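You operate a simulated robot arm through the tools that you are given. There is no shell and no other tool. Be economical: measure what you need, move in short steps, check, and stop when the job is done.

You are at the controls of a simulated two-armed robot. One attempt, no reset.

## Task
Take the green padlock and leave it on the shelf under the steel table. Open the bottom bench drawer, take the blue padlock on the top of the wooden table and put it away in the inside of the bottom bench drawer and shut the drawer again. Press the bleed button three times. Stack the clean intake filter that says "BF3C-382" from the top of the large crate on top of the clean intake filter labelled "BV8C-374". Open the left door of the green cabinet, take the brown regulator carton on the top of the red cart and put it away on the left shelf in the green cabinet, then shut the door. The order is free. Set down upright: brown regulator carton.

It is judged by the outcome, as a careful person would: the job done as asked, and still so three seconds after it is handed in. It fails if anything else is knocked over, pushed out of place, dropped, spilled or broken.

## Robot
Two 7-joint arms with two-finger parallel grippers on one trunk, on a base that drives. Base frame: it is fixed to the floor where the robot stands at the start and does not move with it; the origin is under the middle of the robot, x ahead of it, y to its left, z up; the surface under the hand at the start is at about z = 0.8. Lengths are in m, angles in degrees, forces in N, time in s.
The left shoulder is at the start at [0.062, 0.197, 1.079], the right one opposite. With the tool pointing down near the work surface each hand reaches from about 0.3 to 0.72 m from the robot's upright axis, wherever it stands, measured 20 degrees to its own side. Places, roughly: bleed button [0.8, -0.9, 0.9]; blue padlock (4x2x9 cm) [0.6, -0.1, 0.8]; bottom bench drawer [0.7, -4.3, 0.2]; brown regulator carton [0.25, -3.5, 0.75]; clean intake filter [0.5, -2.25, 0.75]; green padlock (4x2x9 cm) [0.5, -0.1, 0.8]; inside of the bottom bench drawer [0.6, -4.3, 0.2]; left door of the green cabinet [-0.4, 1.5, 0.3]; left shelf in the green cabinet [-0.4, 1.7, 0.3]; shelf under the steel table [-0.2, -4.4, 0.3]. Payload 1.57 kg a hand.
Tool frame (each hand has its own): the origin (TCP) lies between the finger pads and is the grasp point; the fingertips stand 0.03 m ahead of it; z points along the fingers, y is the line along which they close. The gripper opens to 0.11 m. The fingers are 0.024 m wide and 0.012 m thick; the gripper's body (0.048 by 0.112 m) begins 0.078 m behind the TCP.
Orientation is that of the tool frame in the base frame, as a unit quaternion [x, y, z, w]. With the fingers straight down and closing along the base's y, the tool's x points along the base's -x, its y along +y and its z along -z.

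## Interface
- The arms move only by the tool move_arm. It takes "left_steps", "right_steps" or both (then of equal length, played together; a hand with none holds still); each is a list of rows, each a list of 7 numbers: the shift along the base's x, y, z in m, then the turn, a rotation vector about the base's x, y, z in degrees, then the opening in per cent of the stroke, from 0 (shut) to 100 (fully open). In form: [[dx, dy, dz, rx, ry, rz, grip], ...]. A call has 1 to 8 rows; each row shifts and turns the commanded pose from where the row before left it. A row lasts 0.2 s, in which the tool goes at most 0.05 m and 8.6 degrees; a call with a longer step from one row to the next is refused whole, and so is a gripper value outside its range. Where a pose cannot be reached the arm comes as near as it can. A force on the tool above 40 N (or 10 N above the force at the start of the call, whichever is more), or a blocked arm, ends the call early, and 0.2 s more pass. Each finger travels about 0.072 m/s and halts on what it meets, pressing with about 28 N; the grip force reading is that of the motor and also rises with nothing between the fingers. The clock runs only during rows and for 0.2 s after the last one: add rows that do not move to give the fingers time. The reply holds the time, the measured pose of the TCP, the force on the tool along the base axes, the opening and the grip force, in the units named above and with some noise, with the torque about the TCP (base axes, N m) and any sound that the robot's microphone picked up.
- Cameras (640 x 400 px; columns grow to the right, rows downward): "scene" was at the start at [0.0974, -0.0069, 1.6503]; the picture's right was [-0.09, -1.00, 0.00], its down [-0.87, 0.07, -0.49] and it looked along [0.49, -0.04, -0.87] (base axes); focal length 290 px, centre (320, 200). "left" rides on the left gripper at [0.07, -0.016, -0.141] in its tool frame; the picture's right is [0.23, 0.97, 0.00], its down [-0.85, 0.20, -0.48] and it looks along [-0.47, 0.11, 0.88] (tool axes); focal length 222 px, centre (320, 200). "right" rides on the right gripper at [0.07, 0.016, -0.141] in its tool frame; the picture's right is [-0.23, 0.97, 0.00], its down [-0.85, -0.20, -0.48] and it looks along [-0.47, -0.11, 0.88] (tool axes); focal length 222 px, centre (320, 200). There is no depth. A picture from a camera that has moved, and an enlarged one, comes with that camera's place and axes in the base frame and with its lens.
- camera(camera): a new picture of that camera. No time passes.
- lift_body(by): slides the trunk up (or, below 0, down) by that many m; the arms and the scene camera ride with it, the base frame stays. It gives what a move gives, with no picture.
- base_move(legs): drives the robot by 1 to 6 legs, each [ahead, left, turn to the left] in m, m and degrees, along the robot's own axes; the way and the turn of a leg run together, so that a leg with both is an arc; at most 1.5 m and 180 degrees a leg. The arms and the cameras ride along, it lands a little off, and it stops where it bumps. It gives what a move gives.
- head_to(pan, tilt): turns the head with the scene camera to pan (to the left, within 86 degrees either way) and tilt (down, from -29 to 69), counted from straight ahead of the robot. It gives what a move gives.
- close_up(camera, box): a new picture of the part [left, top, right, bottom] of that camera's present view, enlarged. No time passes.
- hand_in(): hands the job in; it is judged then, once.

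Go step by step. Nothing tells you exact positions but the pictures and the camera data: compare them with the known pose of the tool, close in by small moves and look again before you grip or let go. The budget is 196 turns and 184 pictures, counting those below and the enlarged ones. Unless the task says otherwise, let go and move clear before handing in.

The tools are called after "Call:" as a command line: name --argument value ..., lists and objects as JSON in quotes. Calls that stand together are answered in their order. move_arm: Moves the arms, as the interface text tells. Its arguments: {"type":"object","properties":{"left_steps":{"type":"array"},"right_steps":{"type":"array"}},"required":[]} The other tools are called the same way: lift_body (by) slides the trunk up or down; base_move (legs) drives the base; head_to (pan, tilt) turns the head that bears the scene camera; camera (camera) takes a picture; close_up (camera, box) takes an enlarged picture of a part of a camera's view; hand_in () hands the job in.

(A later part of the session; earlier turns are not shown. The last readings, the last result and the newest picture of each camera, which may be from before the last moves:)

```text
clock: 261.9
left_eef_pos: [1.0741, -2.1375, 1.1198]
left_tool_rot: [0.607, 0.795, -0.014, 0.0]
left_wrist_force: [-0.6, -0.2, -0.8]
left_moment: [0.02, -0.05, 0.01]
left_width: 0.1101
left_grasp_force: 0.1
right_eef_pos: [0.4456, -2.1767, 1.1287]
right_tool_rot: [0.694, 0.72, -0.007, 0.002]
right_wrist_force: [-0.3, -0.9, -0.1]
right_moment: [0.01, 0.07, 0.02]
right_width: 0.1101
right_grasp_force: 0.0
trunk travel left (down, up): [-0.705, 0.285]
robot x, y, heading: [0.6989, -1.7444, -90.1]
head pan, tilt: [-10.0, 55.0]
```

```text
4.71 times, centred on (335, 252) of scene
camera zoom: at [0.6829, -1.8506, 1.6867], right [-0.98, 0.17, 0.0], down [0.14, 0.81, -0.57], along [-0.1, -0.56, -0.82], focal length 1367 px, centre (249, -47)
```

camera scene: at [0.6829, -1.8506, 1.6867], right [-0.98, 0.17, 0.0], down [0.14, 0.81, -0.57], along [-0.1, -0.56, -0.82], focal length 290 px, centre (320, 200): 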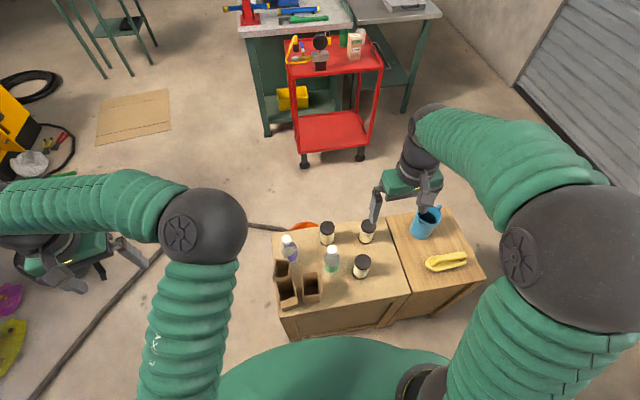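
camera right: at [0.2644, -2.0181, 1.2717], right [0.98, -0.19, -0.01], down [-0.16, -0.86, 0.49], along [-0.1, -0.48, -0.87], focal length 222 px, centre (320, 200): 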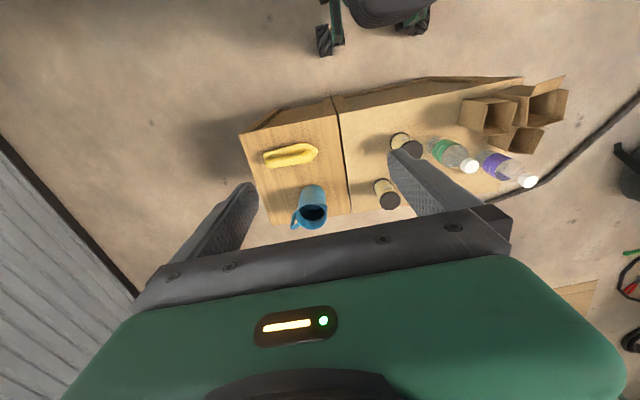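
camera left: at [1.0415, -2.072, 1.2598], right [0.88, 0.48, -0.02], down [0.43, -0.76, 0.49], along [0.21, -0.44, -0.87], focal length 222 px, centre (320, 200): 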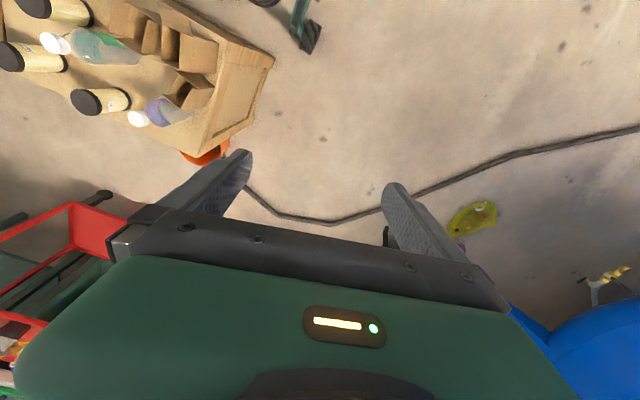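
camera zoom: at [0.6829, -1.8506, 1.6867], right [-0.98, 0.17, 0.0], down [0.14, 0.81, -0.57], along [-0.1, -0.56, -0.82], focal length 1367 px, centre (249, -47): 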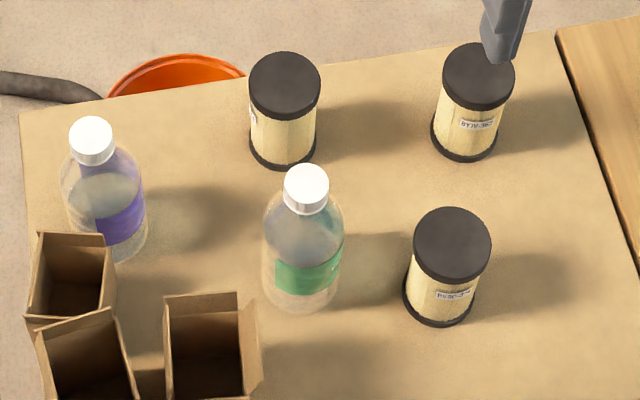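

Label confirmed: BF3C-382 at about (0.556, -2.395), cap top z≈0.69; BV8C-374 at (0.457, -2.232). Move the right hand above BF3C.

Call:
move_arm --right_steps '[[0.02, -0.035, 0, 0, 0, 0, 75], [0.02, -0.04, 0, 0, 0, 0, 75], [0.02, -0.04, -0.01, 0, 0, 0, 75], [0.02, -0.04, -0.02, 0, 0, 0, 75], [0.02, -0.04, -0.02, 0, 0, 0, 75], [0.01, -0.023, -0.04, 0, 0, 0, 75], [0, 0, -0.045, 0, 0, 0, 75], [0, 0, -0.045, 0, 0, 0, 75]]'

Call:
move_arm --right_steps '[[0, 0, -0.045, 0, 0, 0, 75], [0, 0, -0.04, 0, 0, 0, 75], [0, 0, 0, 0, 0, 0, 75]]'

Call:
camera --camera "right"

Call:
close_up --camera "scene" --box '[250, 190, 410, 290]'

```text
clock: 263.7
left_eef_pos: [1.0782, -2.1383, 1.1179]
left_tool_rot: [0.605, 0.796, -0.014, -0.003]
left_wrist_force: [-0.1, -0.6, -0.1]
left_moment: [-0.01, 0.03, -0.01]
left_width: 0.1101
left_grasp_force: 0.0
right_eef_pos: [0.559, -2.3965, 0.9532]
right_tool_rot: [0.694, 0.72, -0.007, 0.001]
right_wrist_force: [-0.2, 0.3, -0.8]
right_moment: [0.05, 0.0, 0.0]
right_width: 0.0827
right_grasp_force: 0.1
trunk travel left (down, up): [-0.705, 0.285]
robot x, y, heading: [0.7042, -1.7454, -89.9]
head pan, tilt: [-10.0, 55.0]
```

```text
clock: 264.5
left_eef_pos: [1.0794, -2.1357, 1.1195]
left_tool_rot: [0.605, 0.796, -0.015, -0.002]
left_wrist_force: [-0.5, 0.0, 0.9]
left_moment: [0.0, 0.02, 0.0]
left_width: 0.11
left_grasp_force: 0.0
right_eef_pos: [0.5602, -2.3922, 0.8678]
right_tool_rot: [0.694, 0.72, -0.009, 0.0]
right_wrist_force: [0.1, 0.0, 0.6]
right_moment: [0.01, 0.0, 0.03]
right_width: 0.0824
right_grasp_force: 0.0
trunk travel left (down, up): [-0.705, 0.285]
robot x, y, heading: [0.7063, -1.7452, -89.7]
head pan, tilt: [-10.0, 55.0]
```

```text
66 pictures are left
camera right: at [0.5749, -2.3221, 1.0079], right [0.98, -0.19, -0.01], down [-0.16, -0.86, 0.49], along [-0.1, -0.48, -0.87], focal length 222 px, centre (320, 200)
```

right: 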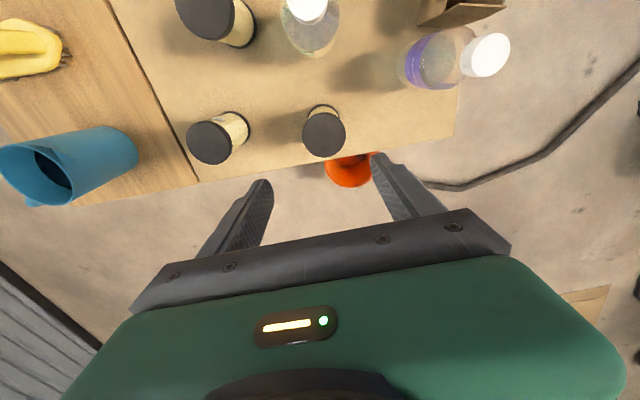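

```text
4.00 times, centred on (330, 240) of scene
camera zoom: at [0.689, -1.8531, 1.6871], right [-0.98, 0.17, 0.0], down [0.14, 0.81, -0.57], along [-0.1, -0.56, -0.82], focal length 1162 px, centre (280, 40)
```

zoom: 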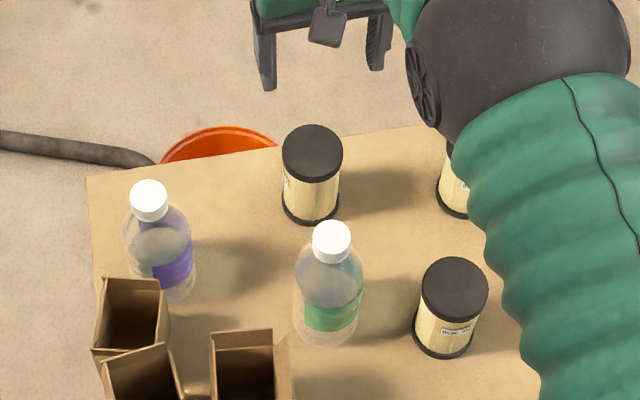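

Aligned. Descend around the filter.

Call:
move_arm --right_steps '[[0.002, -0.001, -0.045, 0, 0, 0, 75], [0, 0, -0.045, 0, 0, 0, 75], [0, 0, -0.045, 0, 0, 0, 75], [0, 0, -0.04, 0, 0, 0, 75], [0, 0, -0.02, 0, 0, 0, 75], [0, 0, 0, 0, 0, 0, 75]]'

Call:
camera --camera "right"

Call:
close_up --camera "scene" --box '[250, 190, 410, 290]'

```text
clock: 265.9
left_eef_pos: [1.0794, -2.1381, 1.1186]
left_tool_rot: [0.605, 0.796, -0.015, -0.002]
left_wrist_force: [-0.9, -0.3, -0.4]
left_moment: [0.0, 0.03, 0.01]
left_width: 0.1101
left_grasp_force: 0.0
right_eef_pos: [0.559, -2.3651, 0.6851]
right_tool_rot: [0.694, 0.72, -0.008, 0.0]
right_wrist_force: [0.4, -0.1, 0.7]
right_moment: [-0.01, -0.01, -0.01]
right_width: 0.0825
right_grasp_force: 0.1
right hand out of reach, approached as far as the arm can: row 3, 4, 5
trunk travel left (down, up): [-0.705, 0.285]
robot x, y, heading: [0.7022, -1.7458, -89.8]
head pan, tilt: [-10.0, 55.0]
```

```text
64 pictures are left
camera right: at [0.5749, -2.2932, 0.8259], right [0.98, -0.19, -0.01], down [-0.16, -0.86, 0.49], along [-0.1, -0.48, -0.87], focal length 222 px, centre (320, 200)
```

right: 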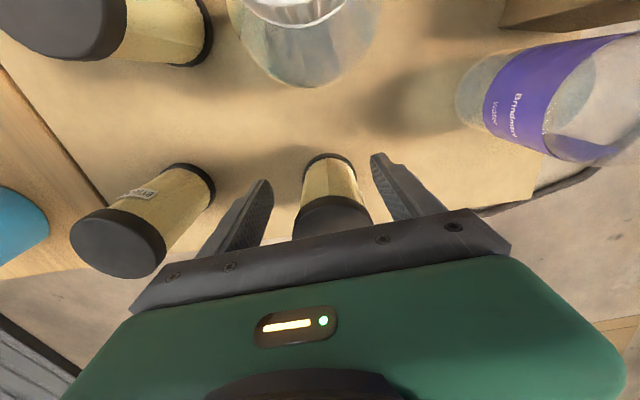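

```text
4.00 times, centred on (330, 240) of scene
camera zoom: at [0.6894, -1.8538, 1.687], right [-0.98, 0.17, 0.0], down [0.14, 0.81, -0.57], along [-0.1, -0.56, -0.82], focal length 1162 px, centre (280, 40)
```

zoom: 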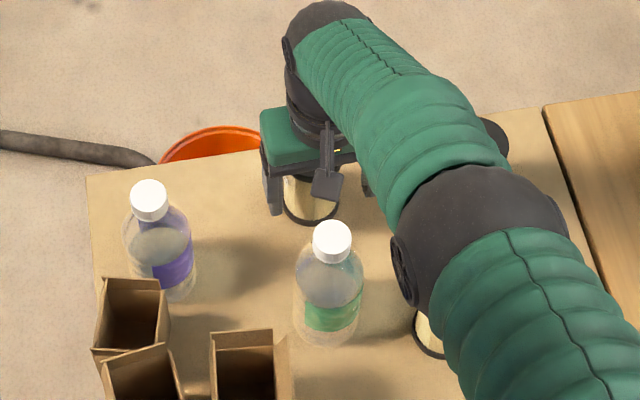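

Reach ran out slightly (hand 3 cm short). I nudge the base forward 3 cm and lower the trunk 2 cm.

Call:
base_move --legs '[[0.03, 0, 0]]'

Call:
lift_body --by -0.02

Call:
camera --camera "right"

Call:
close_up --camera "scene" --box '[250, 190, 410, 290]'

```text
clock: 266.8
left_eef_pos: [1.0772, -2.1602, 1.1205]
left_tool_rot: [0.605, 0.796, -0.018, -0.001]
left_wrist_force: [0.2, 0.6, 0.6]
left_moment: [-0.05, -0.07, -0.04]
left_width: 0.11
left_grasp_force: 0.0
right_eef_pos: [0.5594, -2.3905, 0.6879]
right_tool_rot: [0.694, 0.72, -0.009, 0.002]
right_wrist_force: [0.2, 0.2, 0.6]
right_moment: [-0.06, 0.02, -0.01]
right_width: 0.0824
right_grasp_force: 0.1
trunk travel left (down, up): [-0.705, 0.285]
robot x, y, heading: [0.7039, -1.7781, -89.8]
head pan, tilt: [-10.0, 55.0]
```

```text
clock: 267.4
left_eef_pos: [1.0796, -2.1642, 1.0992]
left_tool_rot: [0.605, 0.796, -0.017, -0.003]
left_wrist_force: [-0.4, 0.3, 0.4]
left_moment: [0.03, -0.01, 0.0]
left_width: 0.1103
left_grasp_force: 0.1
right_eef_pos: [0.5593, -2.3928, 0.665]
right_tool_rot: [0.694, 0.72, -0.008, 0.002]
right_wrist_force: [-0.2, -0.2, 0.2]
right_moment: [-0.02, 0.0, 0.02]
right_width: 0.0825
right_grasp_force: 0.1
trunk travel left (down, up): [-0.685, 0.305]
robot x, y, heading: [0.6997, -1.7752, -90.1]
head pan, tilt: [-10.0, 55.0]
```

```text
62 pictures are left
camera right: at [0.5752, -2.3225, 0.807], right [0.98, -0.19, -0.01], down [-0.16, -0.86, 0.49], along [-0.1, -0.48, -0.87], focal length 222 px, centre (320, 200)
```

right: 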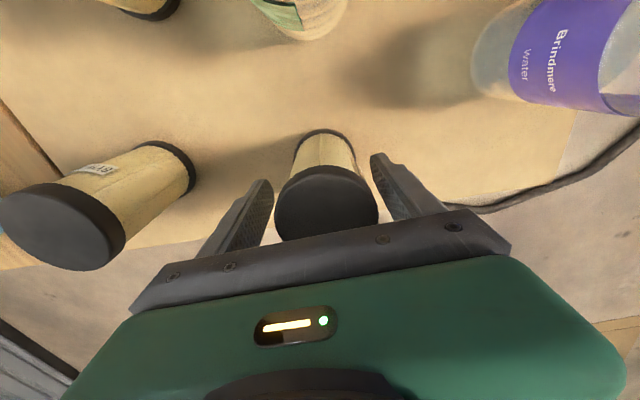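

```text
4.00 times, centred on (330, 240) of scene
camera zoom: at [0.6893, -1.8826, 1.6672], right [-0.99, 0.17, 0.0], down [0.14, 0.81, -0.57], along [-0.1, -0.56, -0.82], focal length 1162 px, centre (280, 40)
```

zoom: 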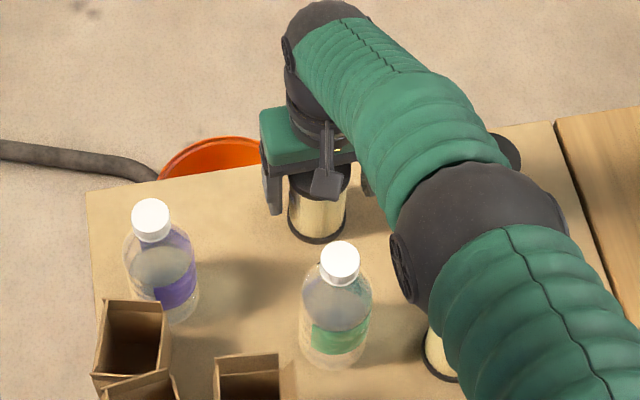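

The filter is centred between the fingers. Close gently.

Call:
move_arm --right_steps '[[0.004, 0.001, 0, 0, 0, 0, 65], [0, 0, 0, 0, 0, 0, 55], [0, 0, 0, 0, 0, 0, 40], [0, 0, 0, 0, 0, 0, 30], [0, 0, 0, 0, 0, 0, 30]]'

Call:
camera --camera "right"

```text
clock: 268.6
left_eef_pos: [1.0797, -2.1647, 1.0993]
left_tool_rot: [0.604, 0.797, -0.015, -0.001]
left_wrist_force: [0.9, -0.1, 0.1]
left_moment: [0.02, -0.02, 0.01]
left_width: 0.1102
left_grasp_force: 0.0
right_eef_pos: [0.5635, -2.3936, 0.6664]
right_tool_rot: [0.693, 0.72, -0.009, 0.002]
right_wrist_force: [0.5, 0.9, 5.2]
right_moment: [0.07, -0.16, 0.05]
right_width: 0.0585
right_grasp_force: 27.8
trunk travel left (down, up): [-0.685, 0.305]
robot x, y, heading: [0.7009, -1.7751, -89.8]
head pan, tilt: [-10.0, 55.0]
```

```text
60 pictures are left
camera right: at [0.5797, -2.3217, 0.8072], right [0.98, -0.19, -0.01], down [-0.16, -0.86, 0.49], along [-0.1, -0.48, -0.87], focal length 222 px, centre (320, 200)
```

right: 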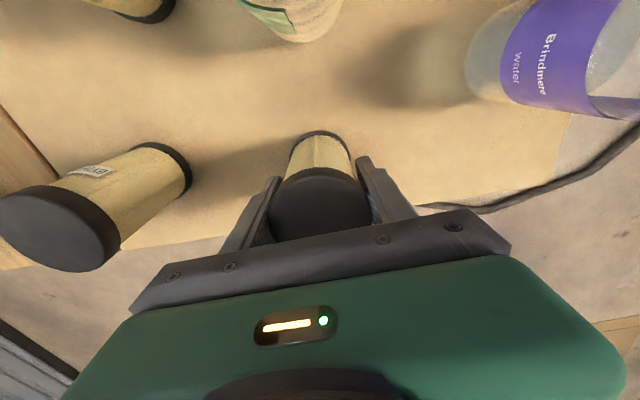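

Filter gripped (58 mm). Lift straight up.

Call:
move_arm --right_steps '[[0, 0, 0.02, 0, 0, 0, 30], [0, 0, 0.04, 0, 0, 0, 30], [0, 0, 0.045, 0, 0, 0, 30], [0, 0, 0.045, 0, 0, 0, 30], [0, 0, 0.045, 0, 0, 0, 30], [0, 0, 0.045, 0, 0, 0, 30]]'

Call:
camera --camera "right"

Call:
camera --camera "scene"

```text
clock: 270.0
left_eef_pos: [1.0795, -2.1632, 1.0999]
left_tool_rot: [0.604, 0.797, -0.016, -0.002]
left_wrist_force: [0.5, 0.1, -0.9]
left_moment: [-0.02, 0.05, 0.01]
left_width: 0.1098
left_grasp_force: 0.1
right_eef_pos: [0.562, -2.3899, 0.906]
right_tool_rot: [0.694, 0.72, -0.008, 0.001]
right_wrist_force: [0.2, 0.9, -1.2]
right_moment: [-0.04, -0.01, 0.06]
right_width: 0.0587
right_grasp_force: 28.3
trunk travel left (down, up): [-0.685, 0.305]
robot x, y, heading: [0.7039, -1.7791, -89.7]
head pan, tilt: [-10.0, 55.0]
```

```text
59 pictures are left
camera right: at [0.5779, -2.3192, 1.047], right [0.98, -0.19, -0.01], down [-0.16, -0.86, 0.49], along [-0.1, -0.48, -0.87], focal length 222 px, centre (320, 200)
```

right: 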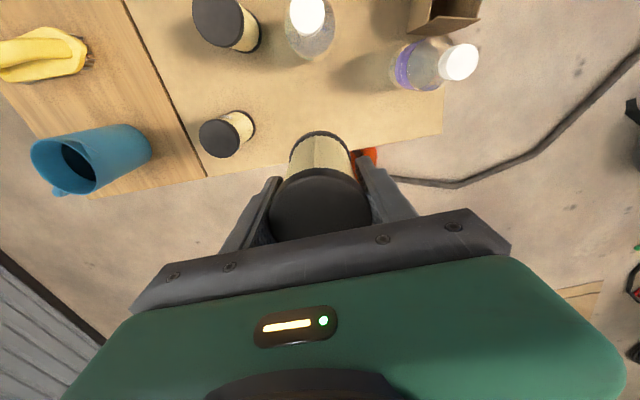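

```text
58 pictures are left
camera scene: at [0.6895, -1.8821, 1.6668], right [-0.99, 0.17, 0.0], down [0.14, 0.81, -0.57], along [-0.1, -0.56, -0.82], focal length 290 px, centre (320, 200)
```

scene: 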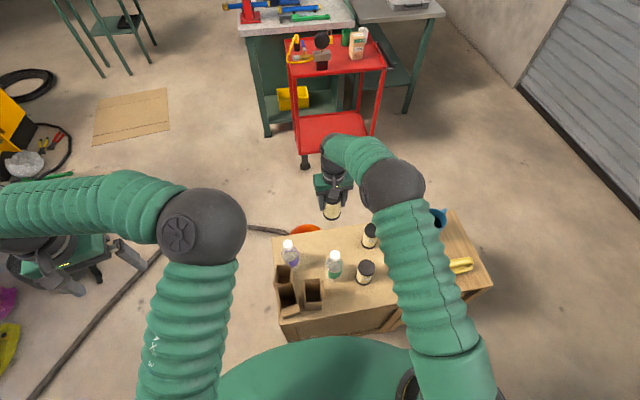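

BV8C-374 confirmed at (0.460, -2.236) by both cameras. Move the held filter above it.

Call:
move_arm --right_steps '[[0, 0, 0.02, 0, 0, 0, 30], [-0.025, 0.038, 0, 0, 0, 0, 30], [-0.026, 0.038, 0, 0, 0, 0, 30], [-0.026, 0.039, 0, 0, 0, 0, 30], [-0.025, 0.039, -0.01, 0, 0, 0, 30], [0, 0, -0.04, 0, 0, 0, 30], [0, 0, -0.04, 0, 0, 0, 30], [0, 0, 0, 0, 0, 0, 30]]'

Call:
camera --camera "right"

Call:
close_up --camera "scene" --box '[290, 210, 450, 310]'

```text
clock: 271.8
left_eef_pos: [1.0792, -2.1642, 1.1014]
left_tool_rot: [0.604, 0.797, -0.016, -0.001]
left_wrist_force: [0.5, 0.4, -0.5]
left_moment: [-0.02, -0.05, 0.01]
left_width: 0.11
left_grasp_force: 0.0
right_eef_pos: [0.4603, -2.2371, 0.8372]
right_tool_rot: [0.694, 0.72, -0.009, 0.001]
right_wrist_force: [-0.1, 0.4, -0.9]
right_moment: [0.02, -0.01, 0.02]
right_width: 0.059
right_grasp_force: 27.8
trunk travel left (down, up): [-0.685, 0.305]
robot x, y, heading: [0.7038, -1.7774, -89.8]
head pan, tilt: [-10.0, 55.0]
```

```text
57 pictures are left
camera right: at [0.4764, -2.166, 0.9792], right [0.98, -0.19, -0.01], down [-0.16, -0.85, 0.49], along [-0.1, -0.48, -0.87], focal length 222 px, centre (320, 200)
```

right: 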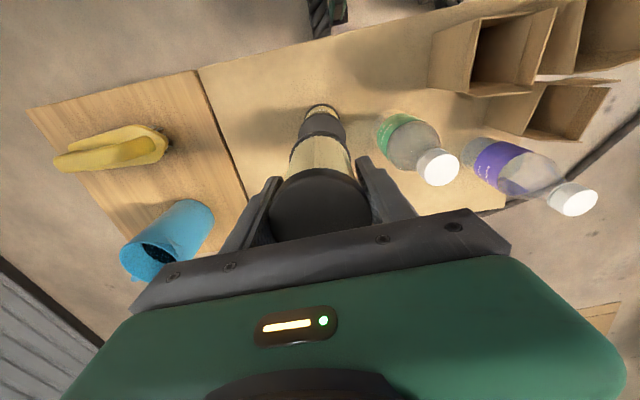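

```text
4.00 times, centred on (370, 260) of scene
camera zoom: at [0.6886, -1.8813, 1.6672], right [-0.98, 0.17, 0.0], down [0.14, 0.81, -0.57], along [-0.1, -0.56, -0.82], focal length 1162 px, centre (120, -40)
```

zoom: 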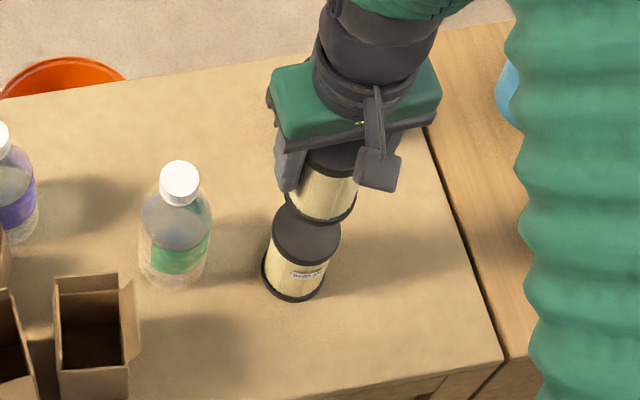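

Alignment within a few mm. Lower slowly until contact.

Call:
move_arm --right_steps '[[0.002, 0.001, -0.03, 0, 0, 0, 30], [0, 0, -0.02, 0, 0, 0, 30], [0, 0, -0.006, 0, 0, 0, 30], [0, 0, -0.005, 0, 0, 0, 30]]'

Call:
close_up --camera "scene" --box '[310, 220, 410, 290]'

Call:
close_up --camera "right" --box '[260, 80, 380, 200]'

```text
clock: 272.8
left_eef_pos: [1.0787, -2.1646, 1.0991]
left_tool_rot: [0.604, 0.797, -0.014, -0.001]
left_wrist_force: [0.5, -0.5, 0.0]
left_moment: [-0.04, 0.02, -0.02]
left_width: 0.1099
left_grasp_force: 0.0
right_eef_pos: [0.4636, -2.2365, 0.7745]
right_tool_rot: [0.694, 0.72, -0.008, 0.001]
right_wrist_force: [0.2, 0.5, -0.9]
right_moment: [0.01, -0.04, 0.03]
right_width: 0.0587
right_grasp_force: 28.0
trunk travel left (down, up): [-0.685, 0.305]
robot x, y, heading: [0.7025, -1.7779, -89.9]
head pan, tilt: [-10.0, 55.0]
```

```text
5.71 times, centred on (360, 255) of scene
camera zoom: at [0.6887, -1.8835, 1.667], right [-0.99, 0.17, 0.0], down [0.14, 0.81, -0.57], along [-0.1, -0.56, -0.82], focal length 1660 px, centre (91, -114)
```

zoom: 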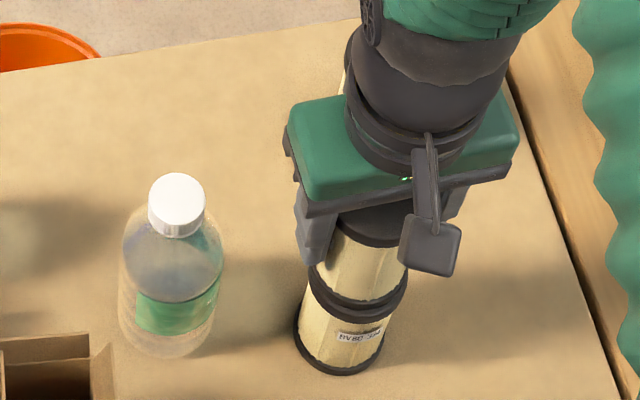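

```text
3.33 times, centred on (320, 140) of right
camera zoom: at [0.4796, -2.1657, 0.9155], right [0.98, -0.19, -0.01], down [-0.16, -0.86, 0.49], along [-0.1, -0.48, -0.87], focal length 740 px, centre (320, 400)
```

zoom: 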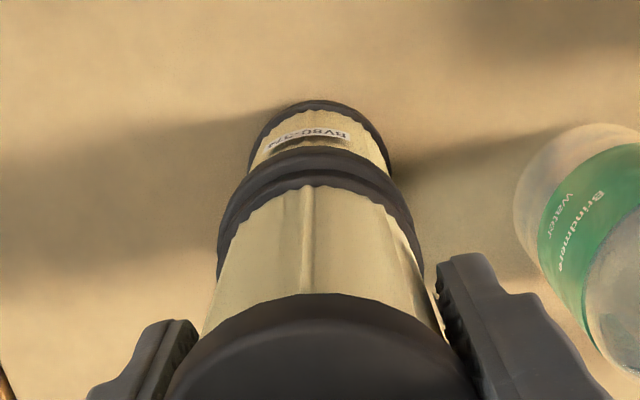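

Very close and well aligned. Continue in 3 mm steps.

Call:
move_arm --right_steps '[[0, 0, -0.003, 0, 0, 0, 30], [0, 0, -0.003, 0, 0, 0, 30], [0, 0, -0.003, 0, 0, 0, 30], [0, 0, -0.003, 0, 0, 0, 30]]'

```text
clock: 273.6
left_eef_pos: [1.0814, -2.1641, 1.1002]
left_tool_rot: [0.604, 0.797, -0.018, -0.002]
left_wrist_force: [0.3, -0.6, 0.1]
left_moment: [0.01, 0.02, -0.01]
left_width: 0.11
left_grasp_force: 0.0
right_eef_pos: [0.4657, -2.2389, 0.7718]
right_tool_rot: [0.694, 0.72, -0.011, 0.004]
right_wrist_force: [2.7, 6.2, 32.3]
right_moment: [0.67, -0.81, 0.08]
right_width: 0.0589
right_grasp_force: 28.0
trunk travel left (down, up): [-0.685, 0.305]
robot x, y, heading: [0.7048, -1.7747, -90.0]
head pan, tilt: [-10.0, 55.0]
stopped in row 3 (right hand): the force on the tool passed its limit at 41 N (the readings are from after the stop); the commanded pose is now the measured one
```

Contact. Ease pressure and look before releasing.

Call:
move_arm --right_steps '[[-0.001, 0.001, 0.002, 0, 0, 0, 30], [0, 0, 0, 0, 0, 0, 30]]'

Call:
close_up --camera "scene" --box '[330, 240, 410, 290]'

Call:
close_up --camera "right" --box '[260, 80, 380, 200]'

```text
clock: 274.2
left_eef_pos: [1.0814, -2.1642, 1.0998]
left_tool_rot: [0.604, 0.797, -0.016, -0.002]
left_wrist_force: [0.2, 0.7, 0.0]
left_moment: [-0.03, 0.01, -0.04]
left_width: 0.1098
left_grasp_force: 0.1
right_eef_pos: [0.462, -2.2372, 0.7723]
right_tool_rot: [0.694, 0.72, -0.011, 0.003]
right_wrist_force: [4.5, 1.7, 18.0]
right_moment: [0.0, -0.82, 0.07]
right_width: 0.0585
right_grasp_force: 27.8
trunk travel left (down, up): [-0.685, 0.305]
robot x, y, heading: [0.704, -1.7775, -89.9]
head pan, tilt: [-10.0, 55.0]
```

```text
8.00 times, centred on (370, 265) of scene
camera zoom: at [0.6923, -1.8796, 1.6673], right [-0.99, 0.17, 0.0], down [0.14, 0.81, -0.57], along [-0.1, -0.56, -0.82], focal length 2324 px, centre (-80, -320)
```

zoom: 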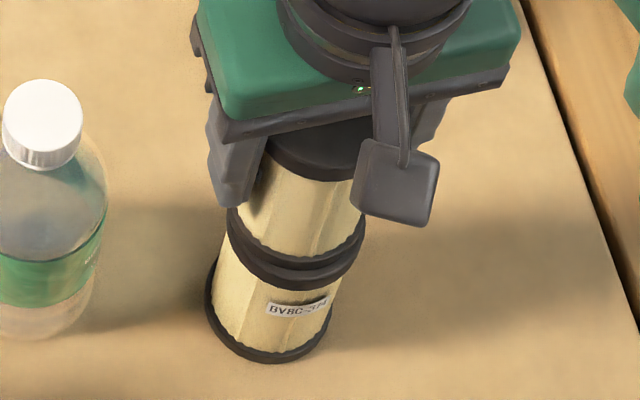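

```text
3.33 times, centred on (320, 140) of right
camera zoom: at [0.4797, -2.1656, 0.9129], right [0.98, -0.19, -0.01], down [-0.16, -0.85, 0.5], along [-0.1, -0.49, -0.87], focal length 740 px, centre (320, 400)
```

zoom: 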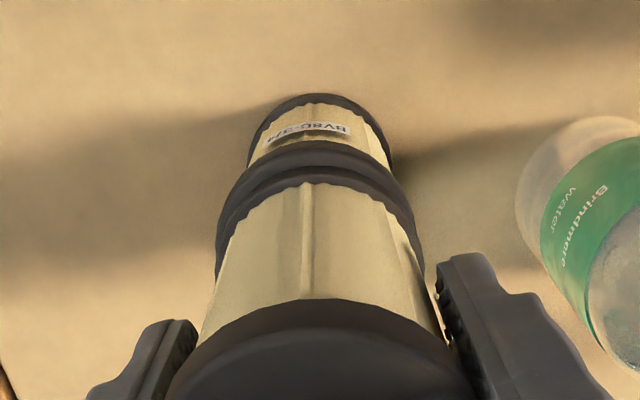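

Well stacked. Ease off a bit more, then open slowly.

Call:
move_arm --right_steps '[[0, 0, 0.002, 0, 0, 0, 30], [0, 0, 0, 0, 0, 0, 56], [0, 0, 0, 0, 0, 0, 62], [0, 0, 0, 0, 0, 0, 68], [0, 0, 0, 0, 0, 0, 72]]'

Call:
close_up --camera "scene" --box '[330, 240, 410, 290]'

Call:
close_up --camera "right" --box '[240, 80, 400, 240]'

```text
clock: 275.4
left_eef_pos: [1.0797, -2.1653, 1.0989]
left_tool_rot: [0.604, 0.797, -0.015, -0.001]
left_wrist_force: [-0.1, -0.4, 0.1]
left_moment: [0.02, -0.03, 0.01]
left_width: 0.1102
left_grasp_force: 0.1
right_eef_pos: [0.462, -2.2387, 0.7721]
right_tool_rot: [0.695, 0.719, -0.011, 0.004]
right_wrist_force: [-0.2, -0.2, -1.4]
right_moment: [-0.03, 0.01, -0.04]
right_width: 0.0792
right_grasp_force: 0.1
trunk travel left (down, up): [-0.685, 0.305]
robot x, y, heading: [0.7023, -1.7771, -89.9]
head pan, tilt: [-10.0, 55.0]
```

```text
8.00 times, centred on (370, 265) of scene
camera zoom: at [0.6887, -1.8831, 1.6668], right [-0.99, 0.17, 0.0], down [0.14, 0.81, -0.57], along [-0.1, -0.56, -0.82], focal length 2324 px, centre (-80, -320)
```

zoom: 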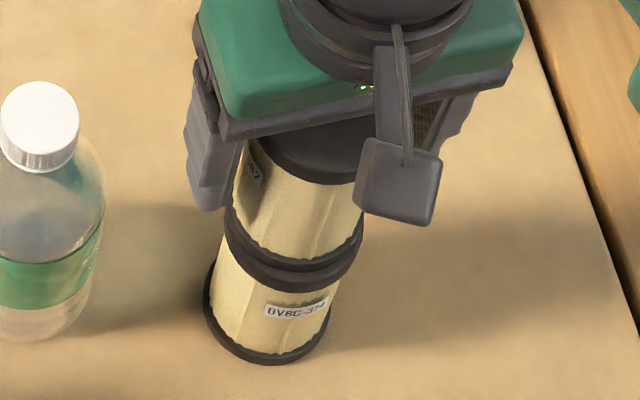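

```text
2.50 times, centred on (320, 160) of right
camera zoom: at [0.4773, -2.1666, 0.9136], right [0.98, -0.19, -0.01], down [-0.16, -0.85, 0.5], along [-0.1, -0.49, -0.87], focal length 555 px, centre (320, 300)
```

zoom: 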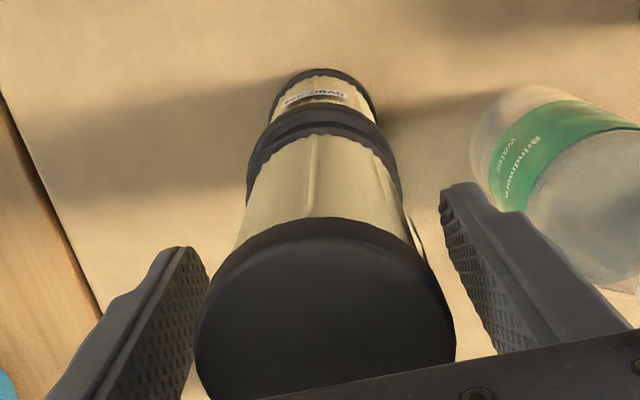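

Stack stands freely. Lift the hand straight up and retreat.

Call:
move_arm --right_steps '[[0, 0, 0.02, 0, 0, 0, 75], [0, 0, 0.04, 0, 0, 0, 75], [0, 0, 0.045, 0, 0, 0, 75], [0, 0, 0.045, 0, 0, 0, 75], [0, 0, 0.045, 0, 0, 0, 75], [0, 0.02, 0.045, 0, 0, 0, 75], [0, 0.03, 0.035, 0, 0, 0, 75], [0, 0.03, 0.03, 0, 0, 0, 75]]'

Call:
camera --camera "scene"

```text
clock: 277.2
left_eef_pos: [1.0795, -2.1637, 1.1005]
left_tool_rot: [0.604, 0.797, -0.017, -0.003]
left_wrist_force: [-0.7, 0.2, 0.3]
left_moment: [0.02, 0.03, -0.02]
left_width: 0.1101
left_grasp_force: 0.1
right_eef_pos: [0.4601, -2.1555, 1.0789]
right_tool_rot: [0.693, 0.72, -0.012, 0.003]
right_wrist_force: [-0.3, 0.1, -0.6]
right_moment: [-0.03, 0.0, 0.0]
right_width: 0.0823
right_grasp_force: 0.0
trunk travel left (down, up): [-0.685, 0.305]
robot x, y, heading: [0.7036, -1.7731, -89.7]
head pan, tilt: [-10.0, 55.0]
```

```text
49 pictures are left
camera scene: at [0.6894, -1.8788, 1.6673], right [-0.99, 0.17, 0.0], down [0.14, 0.81, -0.57], along [-0.1, -0.57, -0.82], focal length 290 px, centre (320, 200)
```

scene: 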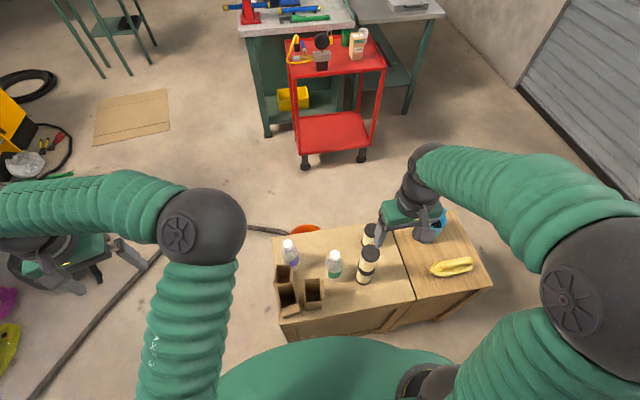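

The stack stands with BF3C on top of BV8C. Next, the carton on the red cart: back off, strafe to the aisle, drive to y≈-3.3 and turn to face +x.

Call:
base_move --legs '[[-0.13, 0, 0], [0, -1.45, 0], [1.4, 0, 0], [0.25, 0, 0], [0, 0, 90]]'

Call:
head_to --pan -12 --tilt 40

Call:
camera --camera "scene"

```text
clock: 296.9
left_eef_pos: [-0.2832, -2.8933, 1.1003]
left_tool_rot: [-0.172, 0.985, -0.012, 0.009]
left_wrist_force: [-0.1, 0.0, -0.4]
left_moment: [0.06, -0.02, 0.01]
left_width: 0.11
left_grasp_force: 0.0
right_eef_pos: [-0.2453, -3.5124, 1.0776]
right_tool_rot: [-0.054, 0.998, -0.006, 0.01]
right_wrist_force: [0.5, -0.3, -0.2]
right_moment: [0.01, -0.05, 0.03]
right_width: 0.0824
right_grasp_force: 0.0
trunk travel left (down, up): [-0.685, 0.305]
robot x, y, heading: [-0.6439, -3.3001, 4.1]
head pan, tilt: [-10.0, 55.0]
```

```text
clock: 297.6
left_eef_pos: [-0.2842, -2.8945, 1.0997]
left_tool_rot: [-0.173, 0.985, -0.012, 0.01]
left_wrist_force: [-0.5, -0.1, 0.1]
left_moment: [-0.01, -0.02, -0.02]
left_width: 0.11
left_grasp_force: 0.1
right_eef_pos: [-0.2468, -3.5135, 1.079]
right_tool_rot: [-0.055, 0.998, -0.004, 0.011]
right_wrist_force: [0.6, 0.1, 0.3]
right_moment: [0.01, -0.04, 0.02]
right_width: 0.0825
right_grasp_force: 0.0
trunk travel left (down, up): [-0.685, 0.305]
robot x, y, heading: [-0.6444, -3.2945, 4.0]
head pan, tilt: [-12.0, 40.0]
```

```text
48 pictures are left
camera scene: at [-0.5282, -3.3071, 1.6877], right [-0.14, -0.99, 0.0], down [-0.64, 0.09, -0.76], along [0.76, -0.1, -0.64], focal length 290 px, centre (320, 200)
```

scene: 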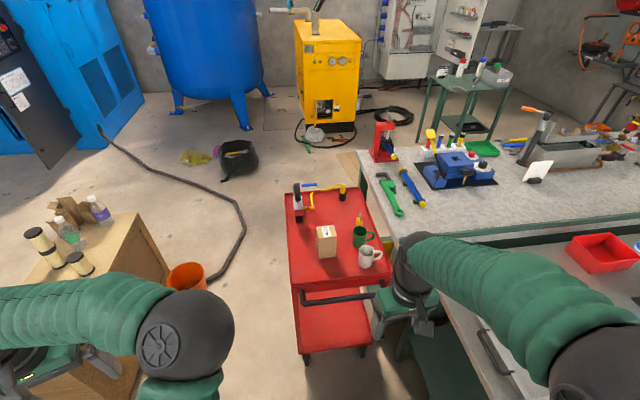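

Call:
close_up --camera "scene" --box '[270, 180, 400, 310]'

```text
3.08 times, centred on (335, 245) of scene
camera zoom: at [-0.5282, -3.3071, 1.6877], right [-0.14, -0.99, 0.0], down [-0.64, 0.09, -0.76], along [0.76, -0.1, -0.64], focal length 894 px, centre (274, 62)
```

zoom: 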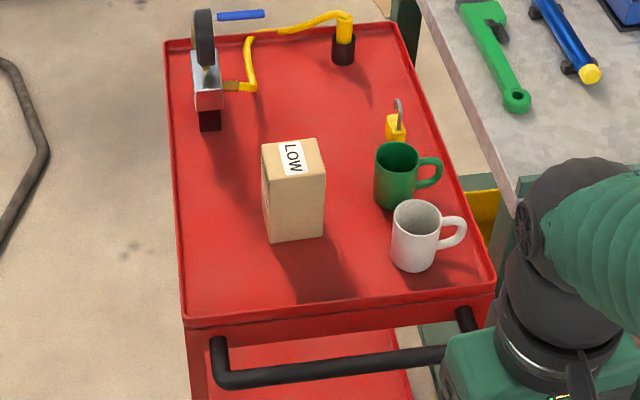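

Carton ≈7×7×12 cm, axis-aligned, at about x 0.24–0.31, y≈-3.44. Drive forward 0.3 with heading correction.

Call:
base_move --legs '[[0.3, 0.0, -4]]'

Call:
head_to --pan -8 --tilt 55

Call:
camera --camera "scene"

Call:
camera --camera "right"

```text
clock: 299.7
left_eef_pos: [0.0395, -2.9076, 1.0997]
left_tool_rot: [-0.138, 0.99, -0.013, 0.011]
left_wrist_force: [-0.6, 0.3, -0.7]
left_moment: [-0.02, 0.04, -0.02]
left_width: 0.1101
left_grasp_force: 0.1
right_eef_pos: [0.0365, -3.528, 1.0791]
right_tool_rot: [-0.021, 1.0, -0.006, 0.011]
right_wrist_force: [-1.1, 0.7, 0.6]
right_moment: [0.01, -0.04, -0.01]
right_width: 0.0826
right_grasp_force: 0.0
trunk travel left (down, up): [-0.685, 0.305]
robot x, y, heading: [-0.3451, -3.2835, 0.5]
head pan, tilt: [-12.0, 40.0]
```

```text
clock: 300.4
left_eef_pos: [0.0412, -2.9064, 1.0998]
left_tool_rot: [-0.139, 0.99, -0.014, 0.01]
left_wrist_force: [0.1, 0.0, -0.4]
left_moment: [0.01, 0.01, 0.01]
left_width: 0.1102
left_grasp_force: 0.0
right_eef_pos: [0.0369, -3.5281, 1.0794]
right_tool_rot: [-0.02, 1.0, -0.005, 0.011]
right_wrist_force: [0.5, -0.1, 0.5]
right_moment: [0.01, -0.01, 0.0]
right_width: 0.0826
right_grasp_force: 0.0
trunk travel left (down, up): [-0.685, 0.305]
robot x, y, heading: [-0.3442, -3.2843, 0.4]
head pan, tilt: [-8.0, 55.0]
```

```text
46 pictures are left
camera scene: at [-0.2412, -3.2959, 1.6671], right [-0.13, -0.99, 0.0], down [-0.81, 0.11, -0.57], along [0.57, -0.08, -0.82], focal length 290 px, centre (320, 200)
```

scene: 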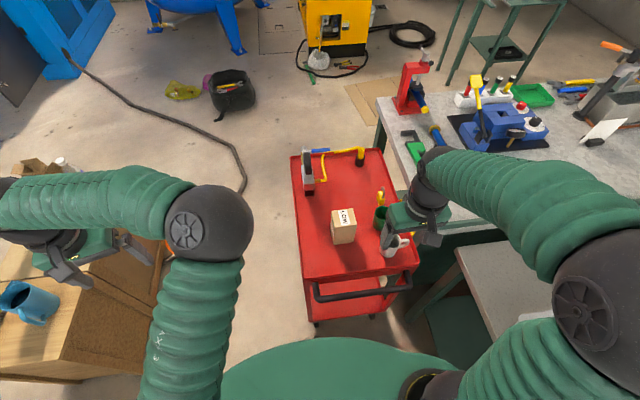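

```text
45 pictures are left
camera right: at [-0.0354, -3.5133, 1.2194], right [0.19, 0.98, -0.01], down [0.85, -0.16, 0.5], along [0.49, -0.1, -0.87], focal length 222 px, centre (320, 200)
```

right: 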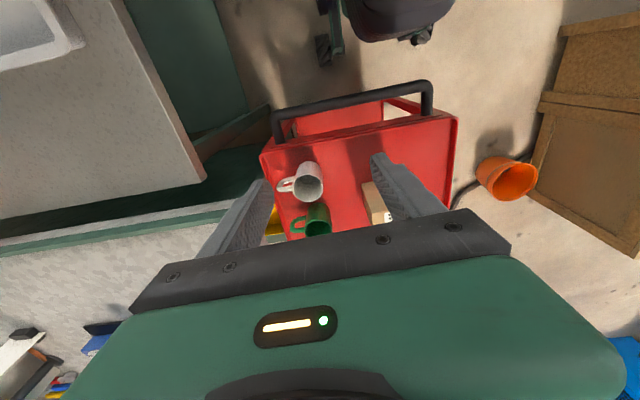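

Call:
move_arm --right_steps '[[0.04, 0.02, 0, 0, 0, 0, 100], [0.045, 0.02, 0, 0, 0, 2, 100], [0.045, 0.02, 0, 0, 0, 0, 100], [0.045, 0.025, 0, 0, 0, 0, 100], [0, 0, 0, 0, 0, 0, 100]]'

Call:
camera --camera "right"

Call:
close_up --camera "scene" --box '[290, 140, 430, 290]'

```text
refused: row 4 steps farther than a row can; nothing moved
```

```text
44 pictures are left
camera right: at [-0.0354, -3.5133, 1.2194], right [0.19, 0.98, -0.01], down [0.85, -0.16, 0.5], along [0.49, -0.1, -0.87], focal length 222 px, centre (320, 200)
```

right: 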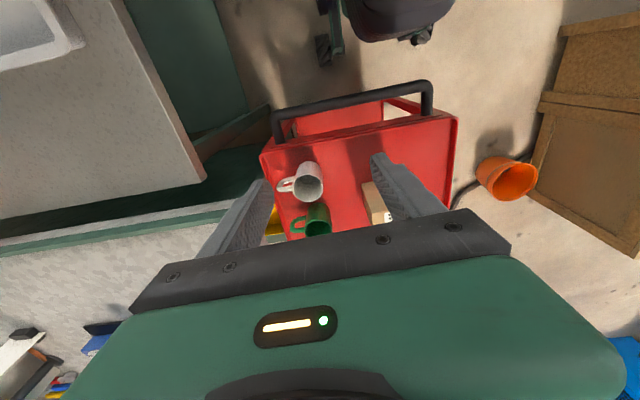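

```text
2.67 times, centred on (360, 215) of scene
camera zoom: at [-0.2412, -3.2959, 1.6671], right [-0.13, -0.99, 0.0], down [-0.81, 0.11, -0.57], along [0.57, -0.08, -0.82], focal length 775 px, centre (213, 160)
```

zoom: 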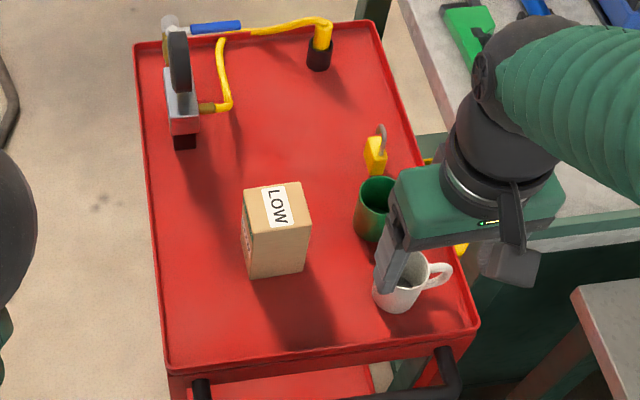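

Call:
move_arm --right_steps '[[0.04, 0.02, 0, 0, 0, 0, 100], [0.04, 0.02, 0, 0, 0, 2, 100], [0.04, 0.02, 0, 0, 0, 0, 100], [0.04, 0.02, 0, 0, 0, 0, 100], [0.025, 0.008, 0, 0, 0, 0, 100], [0, 0, 0, 0, 0, 0, 100]]'

Call:
camera --camera "right"

```text
clock: 301.8
left_eef_pos: [0.0393, -2.9075, 1.101]
left_tool_rot: [-0.139, 0.99, -0.013, 0.012]
left_wrist_force: [-0.2, 0.1, 0.0]
left_moment: [-0.01, -0.02, -0.02]
left_width: 0.1103
left_grasp_force: 0.1
right_eef_pos: [0.2239, -3.4364, 1.079]
right_tool_rot: [-0.037, 0.999, -0.006, 0.011]
right_wrist_force: [0.2, 0.0, -0.5]
right_moment: [-0.02, 0.0, -0.01]
right_width: 0.1102
right_grasp_force: 0.0
trunk travel left (down, up): [-0.685, 0.305]
robot x, y, heading: [-0.3473, -3.2872, 0.2]
head pan, tilt: [-8.0, 55.0]
```

```text
42 pictures are left
camera right: at [0.1502, -3.4248, 1.2203], right [0.15, 0.99, -0.01], down [0.86, -0.13, 0.5], along [0.49, -0.08, -0.87], focal length 222 px, centre (320, 200)
```

right: 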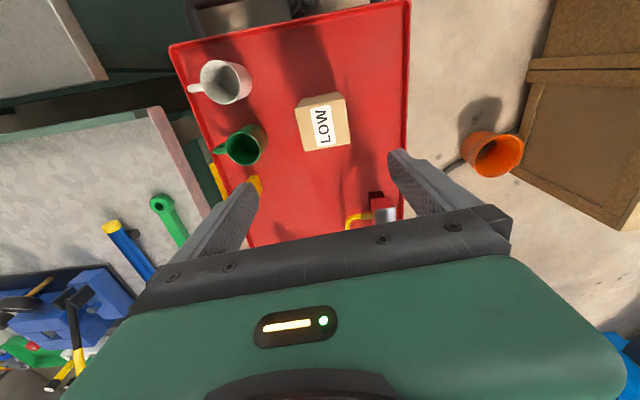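

Carton centre ≈(0.214, -3.431), top ≈0.90. To set it upright on a low cabinet shelf later, I'll grasp it with the fingers tilted 60° forward. First back up 0.2 m for room, then tilt.

Call:
base_move --legs '[[-0.2, 0, 0]]'

Call:
move_arm --right_steps '[[0.01, 0, -0.01, 0, -8.5, 0, 100], [0.01, 0, -0.01, 0, -8.5, 0, 100], [0.01, 0, -0.015, 0, -8.5, 0, 100], [0.01, 0, -0.02, 0, -8.5, 0, 100], [0.01, 0, -0.025, 0, -8.5, 0, 100], [0.01, 0, -0.025, 0, -8.5, 0, 100], [0.01, 0, -0.025, 0, -8.5, 0, 100], [0, 0, 0, 0, 0, 0, 100]]'

Call:
camera --camera "right"

Call:
camera --camera "scene"

```text
clock: 303.5
left_eef_pos: [-0.1637, -2.9066, 1.1002]
left_tool_rot: [-0.142, 0.99, -0.012, 0.009]
left_wrist_force: [0.4, -0.5, 0.5]
left_moment: [-0.06, -0.01, -0.04]
left_width: 0.1099
left_grasp_force: 0.0
right_eef_pos: [0.0229, -3.4354, 1.0774]
right_tool_rot: [-0.039, 0.999, -0.005, 0.01]
right_wrist_force: [0.8, -0.7, -0.3]
right_moment: [0.01, -0.01, 0.02]
right_width: 0.1099
right_grasp_force: 0.2
trunk travel left (down, up): [-0.685, 0.305]
robot x, y, heading: [-0.554, -3.2865, 0.5]
head pan, tilt: [-8.0, 55.0]
```

```text
clock: 305.3
left_eef_pos: [-0.1693, -2.9053, 1.1013]
left_tool_rot: [-0.143, 0.99, -0.012, 0.011]
left_wrist_force: [0.1, -0.1, -0.2]
left_moment: [0.0, -0.01, 0.01]
left_width: 0.11
left_grasp_force: 0.1
right_eef_pos: [0.087, -3.4367, 0.9504]
right_tool_rot: [-0.032, 0.861, -0.024, 0.507]
right_wrist_force: [-0.4, -0.2, 0.0]
right_moment: [0.01, -0.01, 0.01]
right_width: 0.1101
right_grasp_force: 0.1
trunk travel left (down, up): [-0.685, 0.305]
robot x, y, heading: [-0.5509, -3.2834, 0.5]
head pan, tilt: [-8.0, 55.0]
```

```text
41 pictures are left
camera right: at [-0.0701, -3.4254, 0.9577], right [0.08, 0.99, 0.13], down [0.0, -0.13, 0.99], along [1.0, -0.08, -0.01], focal length 222 px, centre (320, 200)
```

right: 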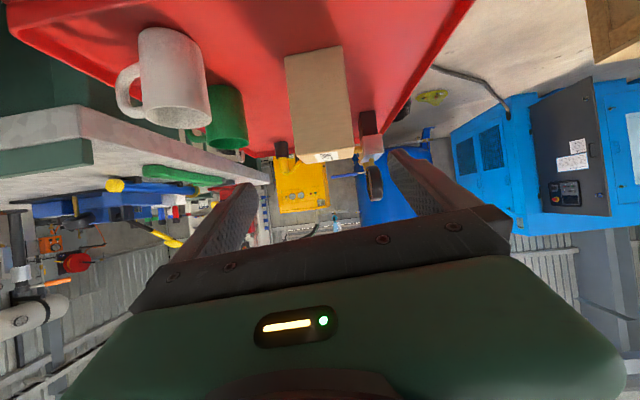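

```text
40 pictures are left
camera scene: at [-0.4466, -3.2963, 1.6671], right [-0.13, -0.99, 0.0], down [-0.81, 0.11, -0.57], along [0.57, -0.07, -0.82], focal length 290 px, centre (320, 200)
```

scene: 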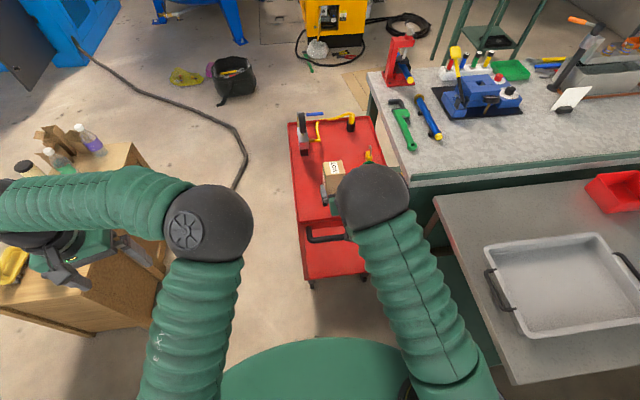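

Horizontal view pins it: carton x 0.18–0.25, y≈-3.431, z 0.788–0.90. Advance along the finger axis so the fingers straddle it.

Call:
move_arm --right_steps '[[0, 0.003, -0.027, 0, 0, 0, 100], [0.04, 0.002, -0.022, 0, 0, 0, 100], [0.04, 0.001, -0.023, 0, 0, 0, 100], [0.041, 0, -0.023, 0, 0, 0, 100], [0, 0, 0, 0, 0, 0, 100]]'

Call:
camera --camera "right"

Call:
close_up --camera "scene" --box '[270, 130, 430, 250]'

```text
clock: 306.5
left_eef_pos: [-0.1703, -2.9046, 1.1009]
left_tool_rot: [-0.143, 0.99, -0.013, 0.012]
left_wrist_force: [-0.2, 0.9, 0.1]
left_moment: [0.01, -0.03, 0.02]
left_width: 0.1099
left_grasp_force: 0.0
right_eef_pos: [0.2082, -3.4292, 0.8545]
right_tool_rot: [-0.032, 0.862, -0.024, 0.506]
right_wrist_force: [-0.4, -0.4, 0.0]
right_moment: [0.0, -0.01, -0.01]
right_width: 0.1099
right_grasp_force: 0.0
trunk travel left (down, up): [-0.685, 0.305]
robot x, y, heading: [-0.5528, -3.2833, 0.5]
head pan, tilt: [-8.0, 55.0]
```

```text
39 pictures are left
camera right: at [0.0506, -3.4175, 0.8622], right [0.08, 0.99, 0.13], down [0.0, -0.13, 0.99], along [1.0, -0.08, -0.01], focal length 222 px, centre (320, 200)
```

right: 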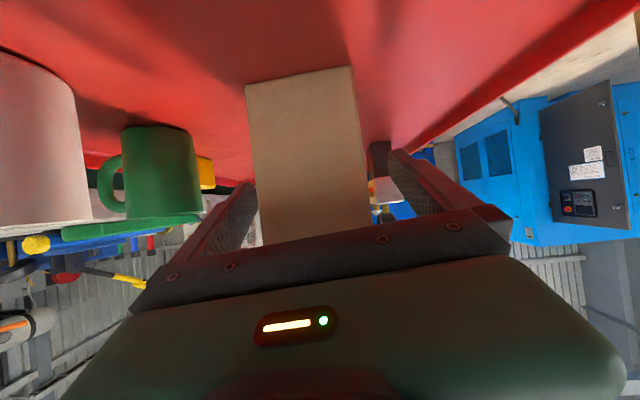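

```text
3.33 times, centred on (350, 190) of scene
camera zoom: at [-0.4462, -3.2962, 1.667], right [-0.13, -0.99, 0.0], down [-0.81, 0.11, -0.57], along [0.57, -0.07, -0.82], focal length 968 px, centre (220, 233)
```

zoom: 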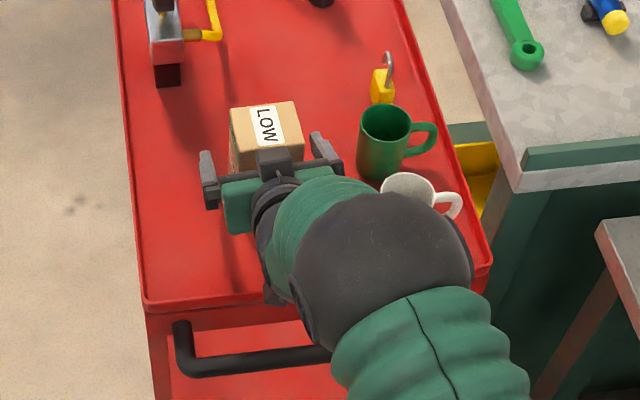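

The carton is between the fingers, centred. Close.

Call:
move_arm --right_steps '[[0, 0, 0, 0, 0, 0, 80], [0, 0, 0, 0, 0, 0, 60], [0, 0, 0, 0, 0, 0, 40], [0, 0, 0, 0, 0, 0, 30], [0, 0, 0, 0, 0, 0, 30]]'

```text
clock: 307.7
left_eef_pos: [-0.1689, -2.9042, 1.1008]
left_tool_rot: [-0.143, 0.99, -0.013, 0.011]
left_wrist_force: [0.4, -1.0, -0.2]
left_moment: [-0.02, -0.01, 0.02]
left_width: 0.1102
left_grasp_force: 0.0
right_eef_pos: [0.2089, -3.4281, 0.854]
right_tool_rot: [-0.031, 0.862, -0.025, 0.506]
right_wrist_force: [-1.0, 0.6, 0.0]
right_moment: [0.18, -0.07, 0.07]
right_width: 0.072
right_grasp_force: 28.1
trunk travel left (down, up): [-0.685, 0.305]
robot x, y, heading: [-0.5476, -3.2872, 0.2]
head pan, tilt: [-8.0, 55.0]
```

Gripped (72 mm). Lift and pull back, keeping the orientation.

Call:
move_arm --right_steps '[[0, 0, 0.02, 0, 0, 0, 30], [0, 0, 0.04, 0, 0, 0, 30], [0, 0, 0.045, 0, 0, 0, 30], [0, 0, 0.045, 0, 0, 0, 30], [-0.03, 0, 0.02, 0, 0, 0, 30], [-0.04, 0, 0, 0, 0, 0, 30], [-0.04, 0, 0, 0, 0, 0, 30]]'

Call:
camera --camera "scene"

```text
clock: 309.3
left_eef_pos: [-0.17, -2.905, 1.1009]
left_tool_rot: [-0.143, 0.99, -0.013, 0.012]
left_wrist_force: [-1.3, -0.3, -0.2]
left_moment: [-0.02, -0.02, 0.0]
left_width: 0.1099
left_grasp_force: 0.1
right_eef_pos: [0.0977, -3.4293, 1.0244]
right_tool_rot: [-0.031, 0.862, -0.025, 0.506]
right_wrist_force: [-0.3, 0.0, -4.1]
right_moment: [0.0, 0.04, -0.01]
right_width: 0.0714
right_grasp_force: 28.3
trunk travel left (down, up): [-0.685, 0.305]
robot x, y, heading: [-0.5456, -3.2868, 0.4]
head pan, tilt: [-8.0, 55.0]
```

```text
37 pictures are left
camera scene: at [-0.4468, -3.2964, 1.667], right [-0.13, -0.99, 0.0], down [-0.81, 0.11, -0.57], along [0.57, -0.07, -0.82], focal length 290 px, centre (320, 200)
```

scene: 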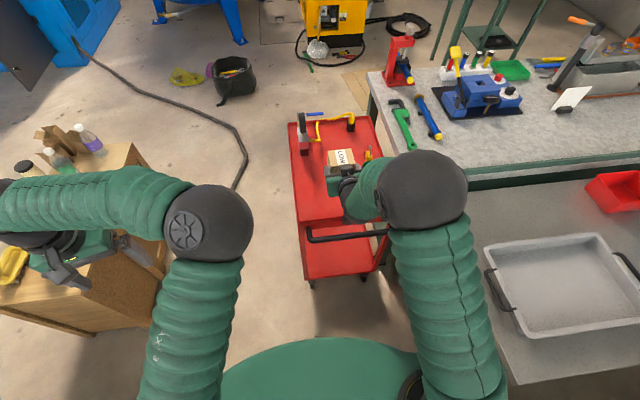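

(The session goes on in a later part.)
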